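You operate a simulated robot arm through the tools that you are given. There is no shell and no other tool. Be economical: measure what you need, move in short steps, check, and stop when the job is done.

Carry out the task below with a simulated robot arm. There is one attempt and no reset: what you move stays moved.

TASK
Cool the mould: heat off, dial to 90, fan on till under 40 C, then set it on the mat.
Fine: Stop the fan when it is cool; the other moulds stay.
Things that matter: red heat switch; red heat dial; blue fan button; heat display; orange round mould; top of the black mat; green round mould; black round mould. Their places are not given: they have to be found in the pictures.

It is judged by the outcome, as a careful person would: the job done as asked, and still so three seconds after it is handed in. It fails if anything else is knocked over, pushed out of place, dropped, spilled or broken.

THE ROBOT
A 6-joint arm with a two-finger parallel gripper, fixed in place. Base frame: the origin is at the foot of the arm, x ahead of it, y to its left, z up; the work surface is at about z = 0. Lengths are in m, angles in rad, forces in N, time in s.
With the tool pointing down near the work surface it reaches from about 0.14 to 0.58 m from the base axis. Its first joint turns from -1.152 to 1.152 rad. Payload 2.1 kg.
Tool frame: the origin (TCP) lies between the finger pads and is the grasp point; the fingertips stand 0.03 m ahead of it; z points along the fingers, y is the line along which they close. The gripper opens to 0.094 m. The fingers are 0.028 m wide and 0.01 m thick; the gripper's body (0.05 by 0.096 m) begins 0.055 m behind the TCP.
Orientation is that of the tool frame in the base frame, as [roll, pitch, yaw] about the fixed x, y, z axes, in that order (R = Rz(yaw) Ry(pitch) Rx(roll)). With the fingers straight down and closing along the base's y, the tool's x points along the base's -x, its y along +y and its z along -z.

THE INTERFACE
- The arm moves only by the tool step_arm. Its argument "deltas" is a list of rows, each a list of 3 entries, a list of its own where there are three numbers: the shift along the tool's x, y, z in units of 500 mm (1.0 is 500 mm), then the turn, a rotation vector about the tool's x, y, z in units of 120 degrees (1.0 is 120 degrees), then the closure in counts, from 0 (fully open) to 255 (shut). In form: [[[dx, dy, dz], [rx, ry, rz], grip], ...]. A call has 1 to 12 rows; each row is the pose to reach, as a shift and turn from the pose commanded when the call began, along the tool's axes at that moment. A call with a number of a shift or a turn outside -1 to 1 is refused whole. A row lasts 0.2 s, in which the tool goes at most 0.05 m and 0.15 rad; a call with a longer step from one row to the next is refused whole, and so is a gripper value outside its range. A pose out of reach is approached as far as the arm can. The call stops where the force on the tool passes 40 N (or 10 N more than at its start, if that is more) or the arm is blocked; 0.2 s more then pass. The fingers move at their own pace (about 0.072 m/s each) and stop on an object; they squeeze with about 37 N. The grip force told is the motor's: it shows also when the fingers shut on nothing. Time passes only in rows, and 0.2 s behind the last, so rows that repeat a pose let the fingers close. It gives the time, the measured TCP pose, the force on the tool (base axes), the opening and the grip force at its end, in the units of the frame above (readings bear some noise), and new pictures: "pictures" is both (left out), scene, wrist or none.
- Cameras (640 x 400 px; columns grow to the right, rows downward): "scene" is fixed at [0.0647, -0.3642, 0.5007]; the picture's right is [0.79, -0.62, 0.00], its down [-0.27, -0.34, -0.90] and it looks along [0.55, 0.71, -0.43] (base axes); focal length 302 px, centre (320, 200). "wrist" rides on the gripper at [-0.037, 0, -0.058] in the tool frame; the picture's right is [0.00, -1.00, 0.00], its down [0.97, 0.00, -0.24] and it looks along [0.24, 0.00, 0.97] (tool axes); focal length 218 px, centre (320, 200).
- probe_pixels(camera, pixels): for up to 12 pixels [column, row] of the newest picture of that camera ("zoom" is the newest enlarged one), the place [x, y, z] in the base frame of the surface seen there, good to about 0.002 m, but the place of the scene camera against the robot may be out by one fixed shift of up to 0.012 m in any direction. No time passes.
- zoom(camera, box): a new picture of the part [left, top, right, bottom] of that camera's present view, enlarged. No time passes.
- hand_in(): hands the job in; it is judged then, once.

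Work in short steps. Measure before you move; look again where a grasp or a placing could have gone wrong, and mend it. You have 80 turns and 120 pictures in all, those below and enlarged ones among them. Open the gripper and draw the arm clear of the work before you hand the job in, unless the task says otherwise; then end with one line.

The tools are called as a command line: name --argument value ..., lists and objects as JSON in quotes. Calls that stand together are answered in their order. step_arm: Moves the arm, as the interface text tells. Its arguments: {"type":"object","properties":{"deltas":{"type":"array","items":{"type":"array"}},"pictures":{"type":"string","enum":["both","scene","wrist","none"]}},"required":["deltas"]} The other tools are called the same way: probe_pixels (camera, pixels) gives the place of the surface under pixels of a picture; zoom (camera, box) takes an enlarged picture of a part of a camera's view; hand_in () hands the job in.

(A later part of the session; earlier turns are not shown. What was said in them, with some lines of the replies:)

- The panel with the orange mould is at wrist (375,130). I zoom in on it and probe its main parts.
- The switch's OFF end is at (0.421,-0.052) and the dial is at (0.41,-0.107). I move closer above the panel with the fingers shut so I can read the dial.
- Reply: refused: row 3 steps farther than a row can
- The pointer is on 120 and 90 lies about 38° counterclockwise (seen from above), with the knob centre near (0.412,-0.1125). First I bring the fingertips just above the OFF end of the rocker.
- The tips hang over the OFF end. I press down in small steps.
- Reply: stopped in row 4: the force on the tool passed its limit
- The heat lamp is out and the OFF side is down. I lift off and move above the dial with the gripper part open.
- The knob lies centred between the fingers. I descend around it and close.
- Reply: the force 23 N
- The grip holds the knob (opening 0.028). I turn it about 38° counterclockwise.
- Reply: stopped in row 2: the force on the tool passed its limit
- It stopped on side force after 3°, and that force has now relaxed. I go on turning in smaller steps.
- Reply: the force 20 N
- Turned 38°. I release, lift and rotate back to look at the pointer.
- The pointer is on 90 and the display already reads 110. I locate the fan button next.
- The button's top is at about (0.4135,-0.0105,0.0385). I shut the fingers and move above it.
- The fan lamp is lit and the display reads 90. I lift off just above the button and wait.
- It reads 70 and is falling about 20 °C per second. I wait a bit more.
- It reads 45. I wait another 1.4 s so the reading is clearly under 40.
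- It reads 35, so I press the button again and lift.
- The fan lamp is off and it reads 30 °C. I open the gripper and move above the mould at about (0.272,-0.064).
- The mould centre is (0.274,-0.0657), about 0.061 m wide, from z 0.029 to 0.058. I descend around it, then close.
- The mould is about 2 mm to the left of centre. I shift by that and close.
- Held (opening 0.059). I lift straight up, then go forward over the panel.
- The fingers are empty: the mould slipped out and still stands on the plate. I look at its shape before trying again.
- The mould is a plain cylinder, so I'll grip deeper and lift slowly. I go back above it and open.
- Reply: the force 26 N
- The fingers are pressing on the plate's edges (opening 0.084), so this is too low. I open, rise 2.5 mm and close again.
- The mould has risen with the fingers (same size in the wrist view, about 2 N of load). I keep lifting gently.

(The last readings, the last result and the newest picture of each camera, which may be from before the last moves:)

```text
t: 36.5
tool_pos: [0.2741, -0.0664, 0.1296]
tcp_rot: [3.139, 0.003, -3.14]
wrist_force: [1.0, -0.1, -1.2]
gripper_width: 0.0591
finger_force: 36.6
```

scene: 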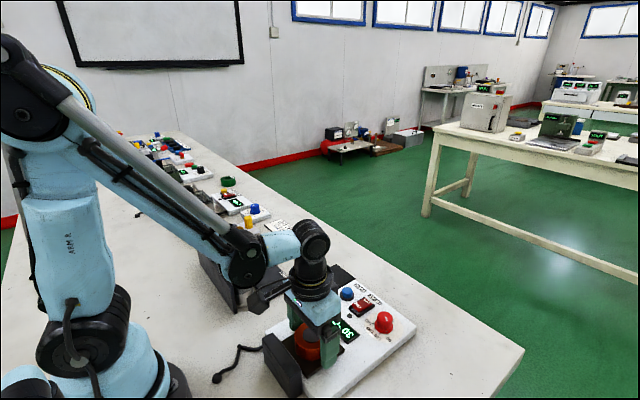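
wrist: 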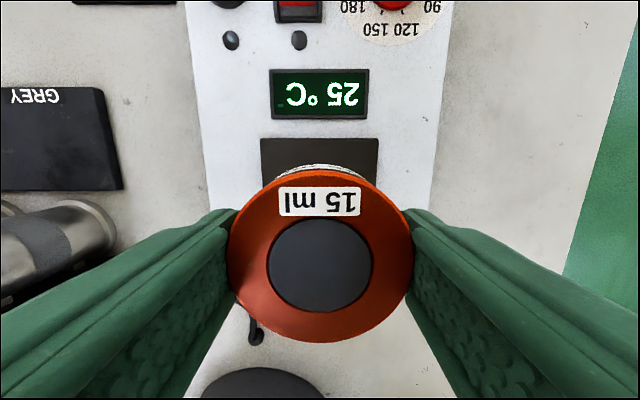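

Held firmly. I carry it forward over the panel, slowly.

step_arm --deltas '[[[-0.01, 0, 0], [0, 0, 0], 255], [[-0.03, 0, 0], [0, 0, 0], 255], [[-0.06, 0, 0], [0, 0, 0], 255], [[-0.095, 0, 0], [0, 0, 0], 255], [[-0.13, 0, 0], [0, 0, 0], 255], [[-0.165, 0.01, 0], [0, 0, 0], 255], [[-0.2, 0.03, 0], [0, 0, 0], 255], [[-0.23, 0.055, 0], [0, 0, 0], 255], [[-0.26, 0.08, 0], [0, 0, 0], 255], [[-0.285, 0.105, 0], [0, 0, 0], 255], [[-0.3, 0.12, 0], [0, 0, 0], 255], [[-0.305, 0.125, 0], [0, 0, 0], 255]]' --pictures "none"

step_arm --deltas '[[[-0.003, 0.01, 0], [0, 0, 0], 255], [[-0.01, 0.03, 0], [0, 0, 0], 255], [[-0.02, 0.055, 0], [0, 0, 0], 255], [[-0.03, 0.085, 0], [0, 0, 0], 255], [[-0.038, 0.11, 0], [0, 0, 0], 255], [[-0.042, 0.135, 0], [0, 0, 0], 255], [[-0.043, 0.148, 0], [0, 0, 0], 255], [[-0.043, 0.153, 0], [0, 0, 0], 255], [[-0.043, 0.153, 0], [0, 0, 0], 255]]' --pictures "both"

```text
t: 39.1
tool_pos: [0.425, -0.0037, 0.1283]
tcp_rot: [3.138, 0.004, -3.142]
wrist_force: [-0.4, 0.7, -1.8]
gripper_width: 0.0592
finger_force: 37.2
```

```text
t: 41.1
tool_pos: [0.4489, 0.0726, 0.1297]
tcp_rot: [3.14, 0.005, -3.141]
wrist_force: [-0.2, 0.6, -2.5]
gripper_width: 0.0591
finger_force: 37.0
```

scene: 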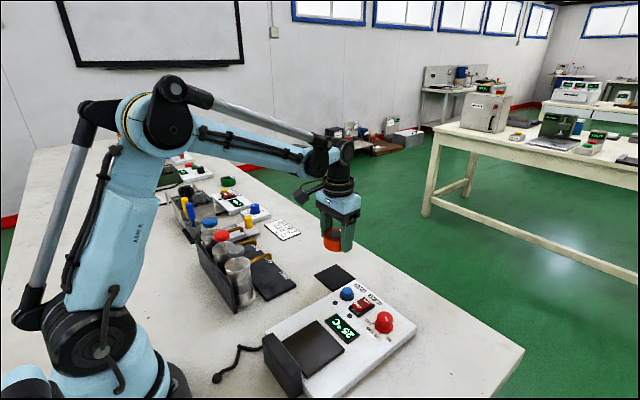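
wrist: 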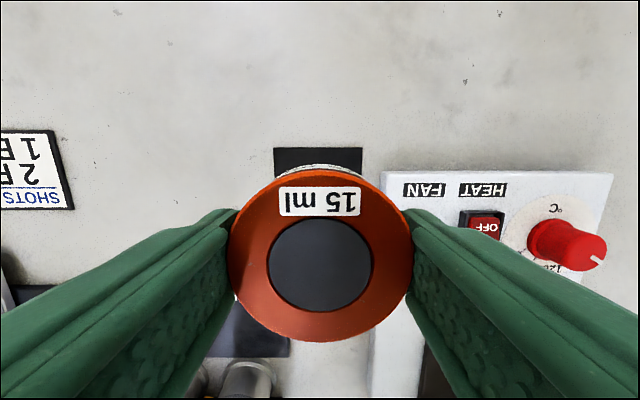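

The mould hangs over the mat, whose centre is (0.448,0.073). I check the panel's near edge for finger clearance while descending most of the way.

probe_pixels --camera "wrist" --pixels '[[388, 185], [379, 185], [392, 178], [376, 215]]'

step_arm --deltas '[[[0, 0, 0.01], [0, 0, 0], 255], [[0, 0, 0.03], [0, 0, 0], 255], [[0, 0, 0.055], [0, 0, 0], 255], [[0, 0, 0.08], [0, 0, 0], 255], [[0, 0, 0.105], [0, 0, 0], 255], [[0, 0, 0.13], [0, 0, 0], 255], [[0, 0, 0.15], [0, 0, 0], 255], [[0, 0, 0.16], [0, 0, 0], 255], [[0, 0, 0.164], [0, 0, 0], 255], [[0, 0, 0.164], [0, 0, 0], 255]]' --pictures "both"

zoom --camera "scene" --box '[280, 220, 400, 310]'

```text
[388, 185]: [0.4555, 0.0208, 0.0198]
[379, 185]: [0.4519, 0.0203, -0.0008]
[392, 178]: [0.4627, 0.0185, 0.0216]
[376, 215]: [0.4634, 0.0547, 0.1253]
```

```text
t: 43.3
tool_pos: [0.4486, 0.0724, 0.0461]
tcp_rot: [3.14, 0.005, -3.14]
wrist_force: [-0.4, 0.4, -0.9]
gripper_width: 0.0587
finger_force: 37.1
```

scene: 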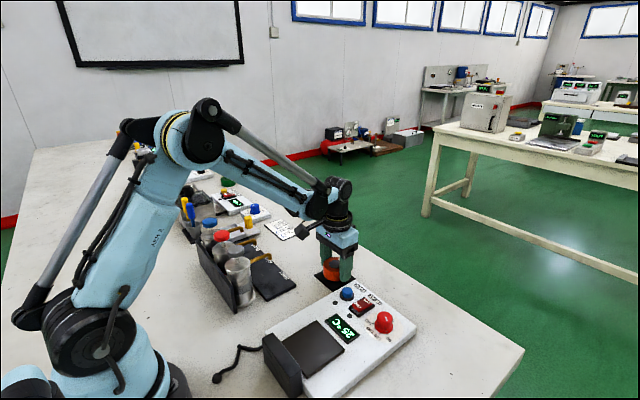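
wrist: 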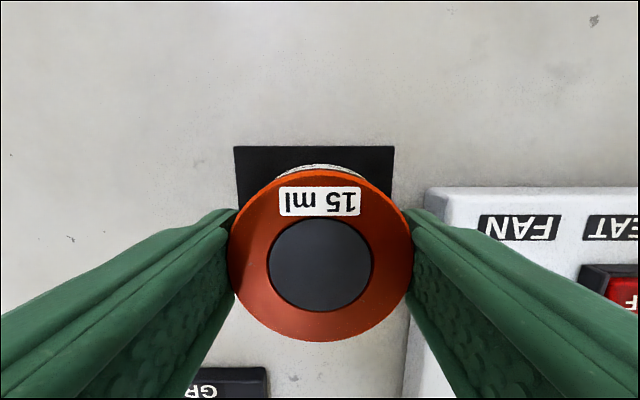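

```text
4.44 times, centred on (340, 265) of scene
```

zoom: 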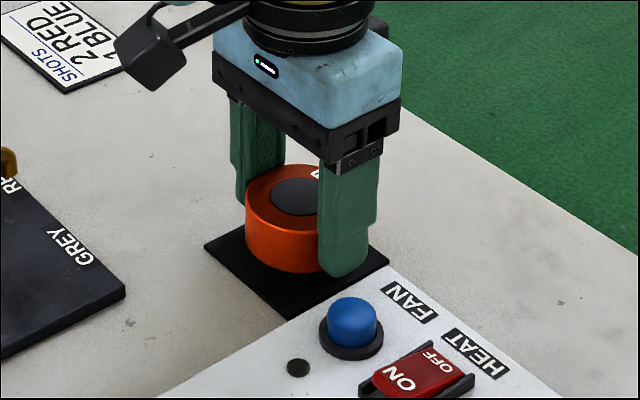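

It sits about 1 cm above the mat with about 1.3 cm of finger clearance to the panel. I lower it gently.

step_arm --deltas '[[[0, 0, 0.005], [0, 0, 0], 255], [[0, 0, 0.01], [0, 0, 0], 255], [[0, 0, 0.014], [0, 0, 0], 255], [[0, 0, 0.017], [0, 0, 0], 255], [[0, 0, 0.019], [0, 0, 0], 255], [[0, 0, 0.021], [0, 0, 0], 255], [[0, 0, 0.021], [0, 0, 0], 255]]' --pictures "scene"

zoom --camera "scene" --box '[300, 230, 380, 300]'

```text
t: 44.9
tool_pos: [0.4498, 0.0723, 0.0364]
tcp_rot: [3.14, 0.004, 3.141]
wrist_force: [-0.2, -1.3, -1.9]
gripper_width: 0.0589
finger_force: 37.2
```

scene: 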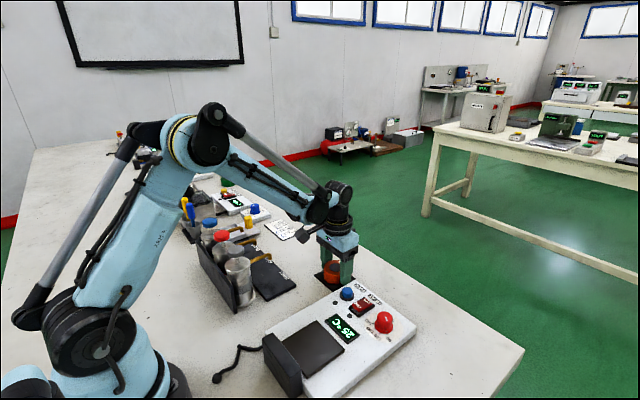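

```text
5.71 times, centred on (340, 265) of scene
```

zoom: 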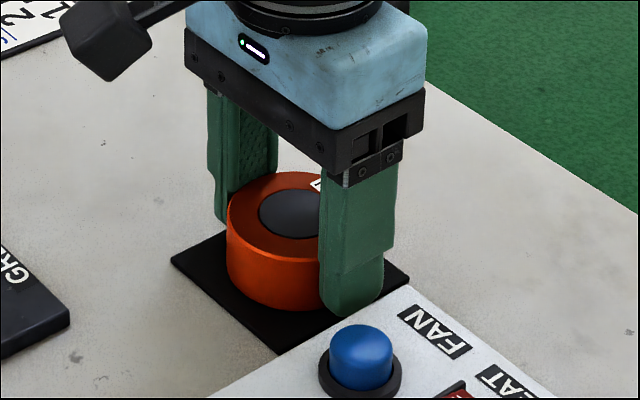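

Still no contact force, so I lower 1 mm at a time until the mat takes the load.

step_arm --deltas '[[[0, 0, 0.002], [0, 0, 0], 255], [[0, 0, 0.002], [0, 0, 0], 255]]' --pictures "none"

step_arm --deltas '[[[0, 0, 0.002], [0, 0, 0], 255], [[0, 0, 0.002], [0, 0, 0], 255]]' --pictures "none"

```text
t: 45.5
tool_pos: [0.4482, 0.0721, 0.0353]
tcp_rot: [3.139, 0.004, 3.141]
wrist_force: [-0.7, -0.2, -1.5]
gripper_width: 0.0589
finger_force: 36.8
```

```text
t: 46.1
tool_pos: [0.448, 0.0726, 0.0346]
tcp_rot: [3.139, 0.002, -3.141]
wrist_force: [-0.6, 0.2, -0.7]
gripper_width: 0.0589
finger_force: 36.8
```

step_arm --deltas '[[[0, 0, 0.002], [0, 0, 0], 255], [[0, 0, 0.002], [0, 0, 0], 255]]' --pictures "none"

step_arm --deltas '[[[0, 0, 0], [0, 0, 0], 255], [[0, 0, 0], [0, 0, 0], 255]]' --pictures "none"

zoom --camera "scene" --box '[315, 245, 365, 290]'

```text
t: 46.7
tool_pos: [0.448, 0.0725, 0.0346]
tcp_rot: [3.14, 0.004, 3.139]
wrist_force: [1.7, -1.6, 31.4]
gripper_width: 0.0587
finger_force: 37.1
```

```text
t: 47.3
tool_pos: [0.449, 0.0724, 0.035]
tcp_rot: [3.14, 0.004, 3.141]
wrist_force: [-0.6, 0.8, 8.2]
gripper_width: 0.0591
finger_force: 36.8
stopped in row 2: the force on the tool passed its limit (the readings are from after the stop); the commanded pose is now the measured one
```

```text
8.89 times, centred on (340, 268) of scene
```

zoom: 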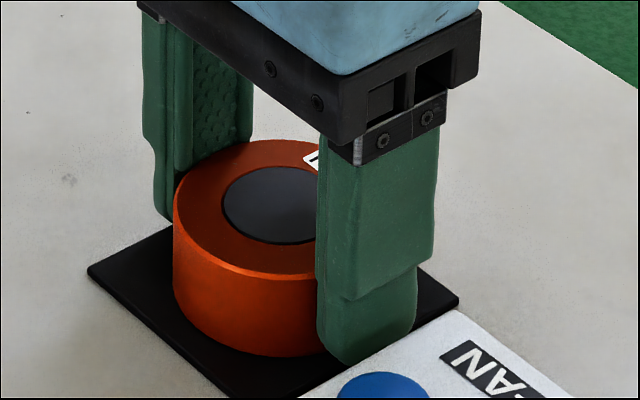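

The mould rests on the mat. I open the gripper part way (about 0.072) and rise straight up.

step_arm --deltas '[[[0, 0, 0], [0, 0, 0], 80], [[0, 0, 0], [0, 0, 0], 62], [[0, 0, 0], [0, 0, 0], 62], [[0, 0, -0.02], [0, 0, 0], 62], [[0, 0, -0.06], [0, 0, 0], 62], [[0, 0, -0.12], [0, 0, 0], 62], [[0, 0, -0.2], [0, 0, 0], 62], [[0, 0, -0.28], [0, 0, 0], 0], [[0, 0, -0.36], [0, 0, 0], 0], [[0.06, 0, -0.4], [0, 0, 0], 0], [[0.06, 0, -0.4], [0, 0, 0], 0]]' --pictures "both"

zoom --camera "scene" --box '[260, 240, 430, 370]'

zoom --camera "wrist" --box '[240, 100, 500, 270]'

```text
t: 49.7
tool_pos: [0.4173, 0.0736, 0.238]
tcp_rot: [3.139, 0.003, -3.141]
wrist_force: [-0.8, 0.0, -0.2]
gripper_width: 0.0941
finger_force: 0.1
```

scene: 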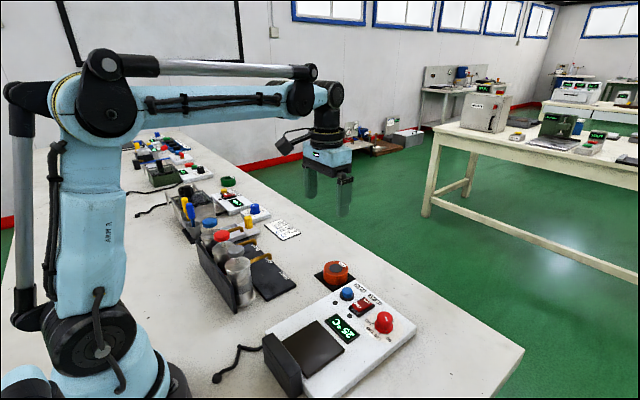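
wrist: 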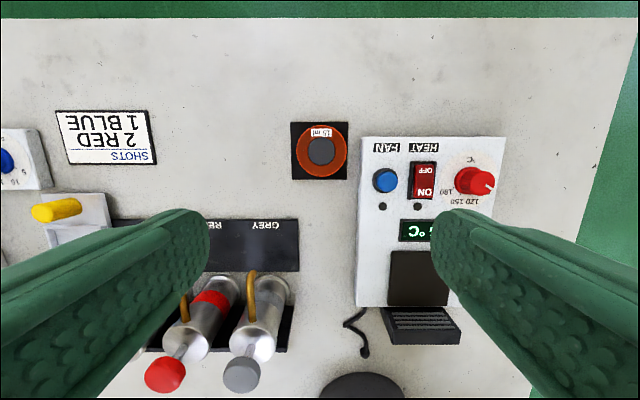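

```text
3.08 times, centred on (345, 305) of scene
```

zoom: 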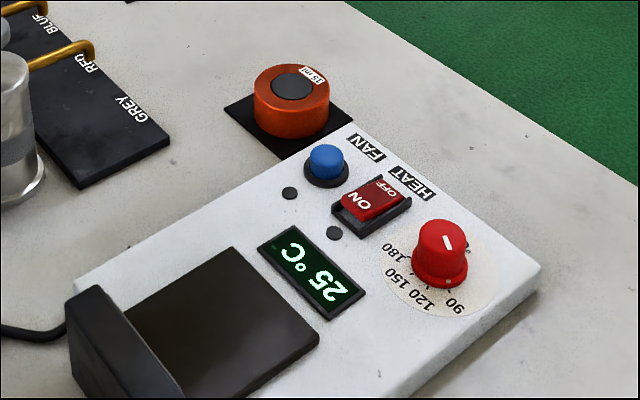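

```text
2.35 times, centred on (370, 185) of wrist
```

zoom: 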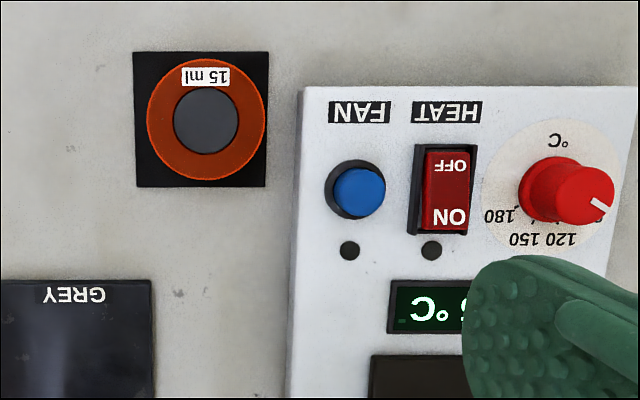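

The mould stands on the mat, both lamps are off, the dial is at 90 and the display reads 25 °C. The gripper is open and clear, so I hand in.

hand_in

```text
The job is handed in.
```

The job is done and handed in: heat off, dial at 90, fan run until the display read 35 °C and then stopped, and the orange mould standing on the black mat. My first grip slipped and left the mould on its plate. The second try lifted it, and I did not touch the other moulds.
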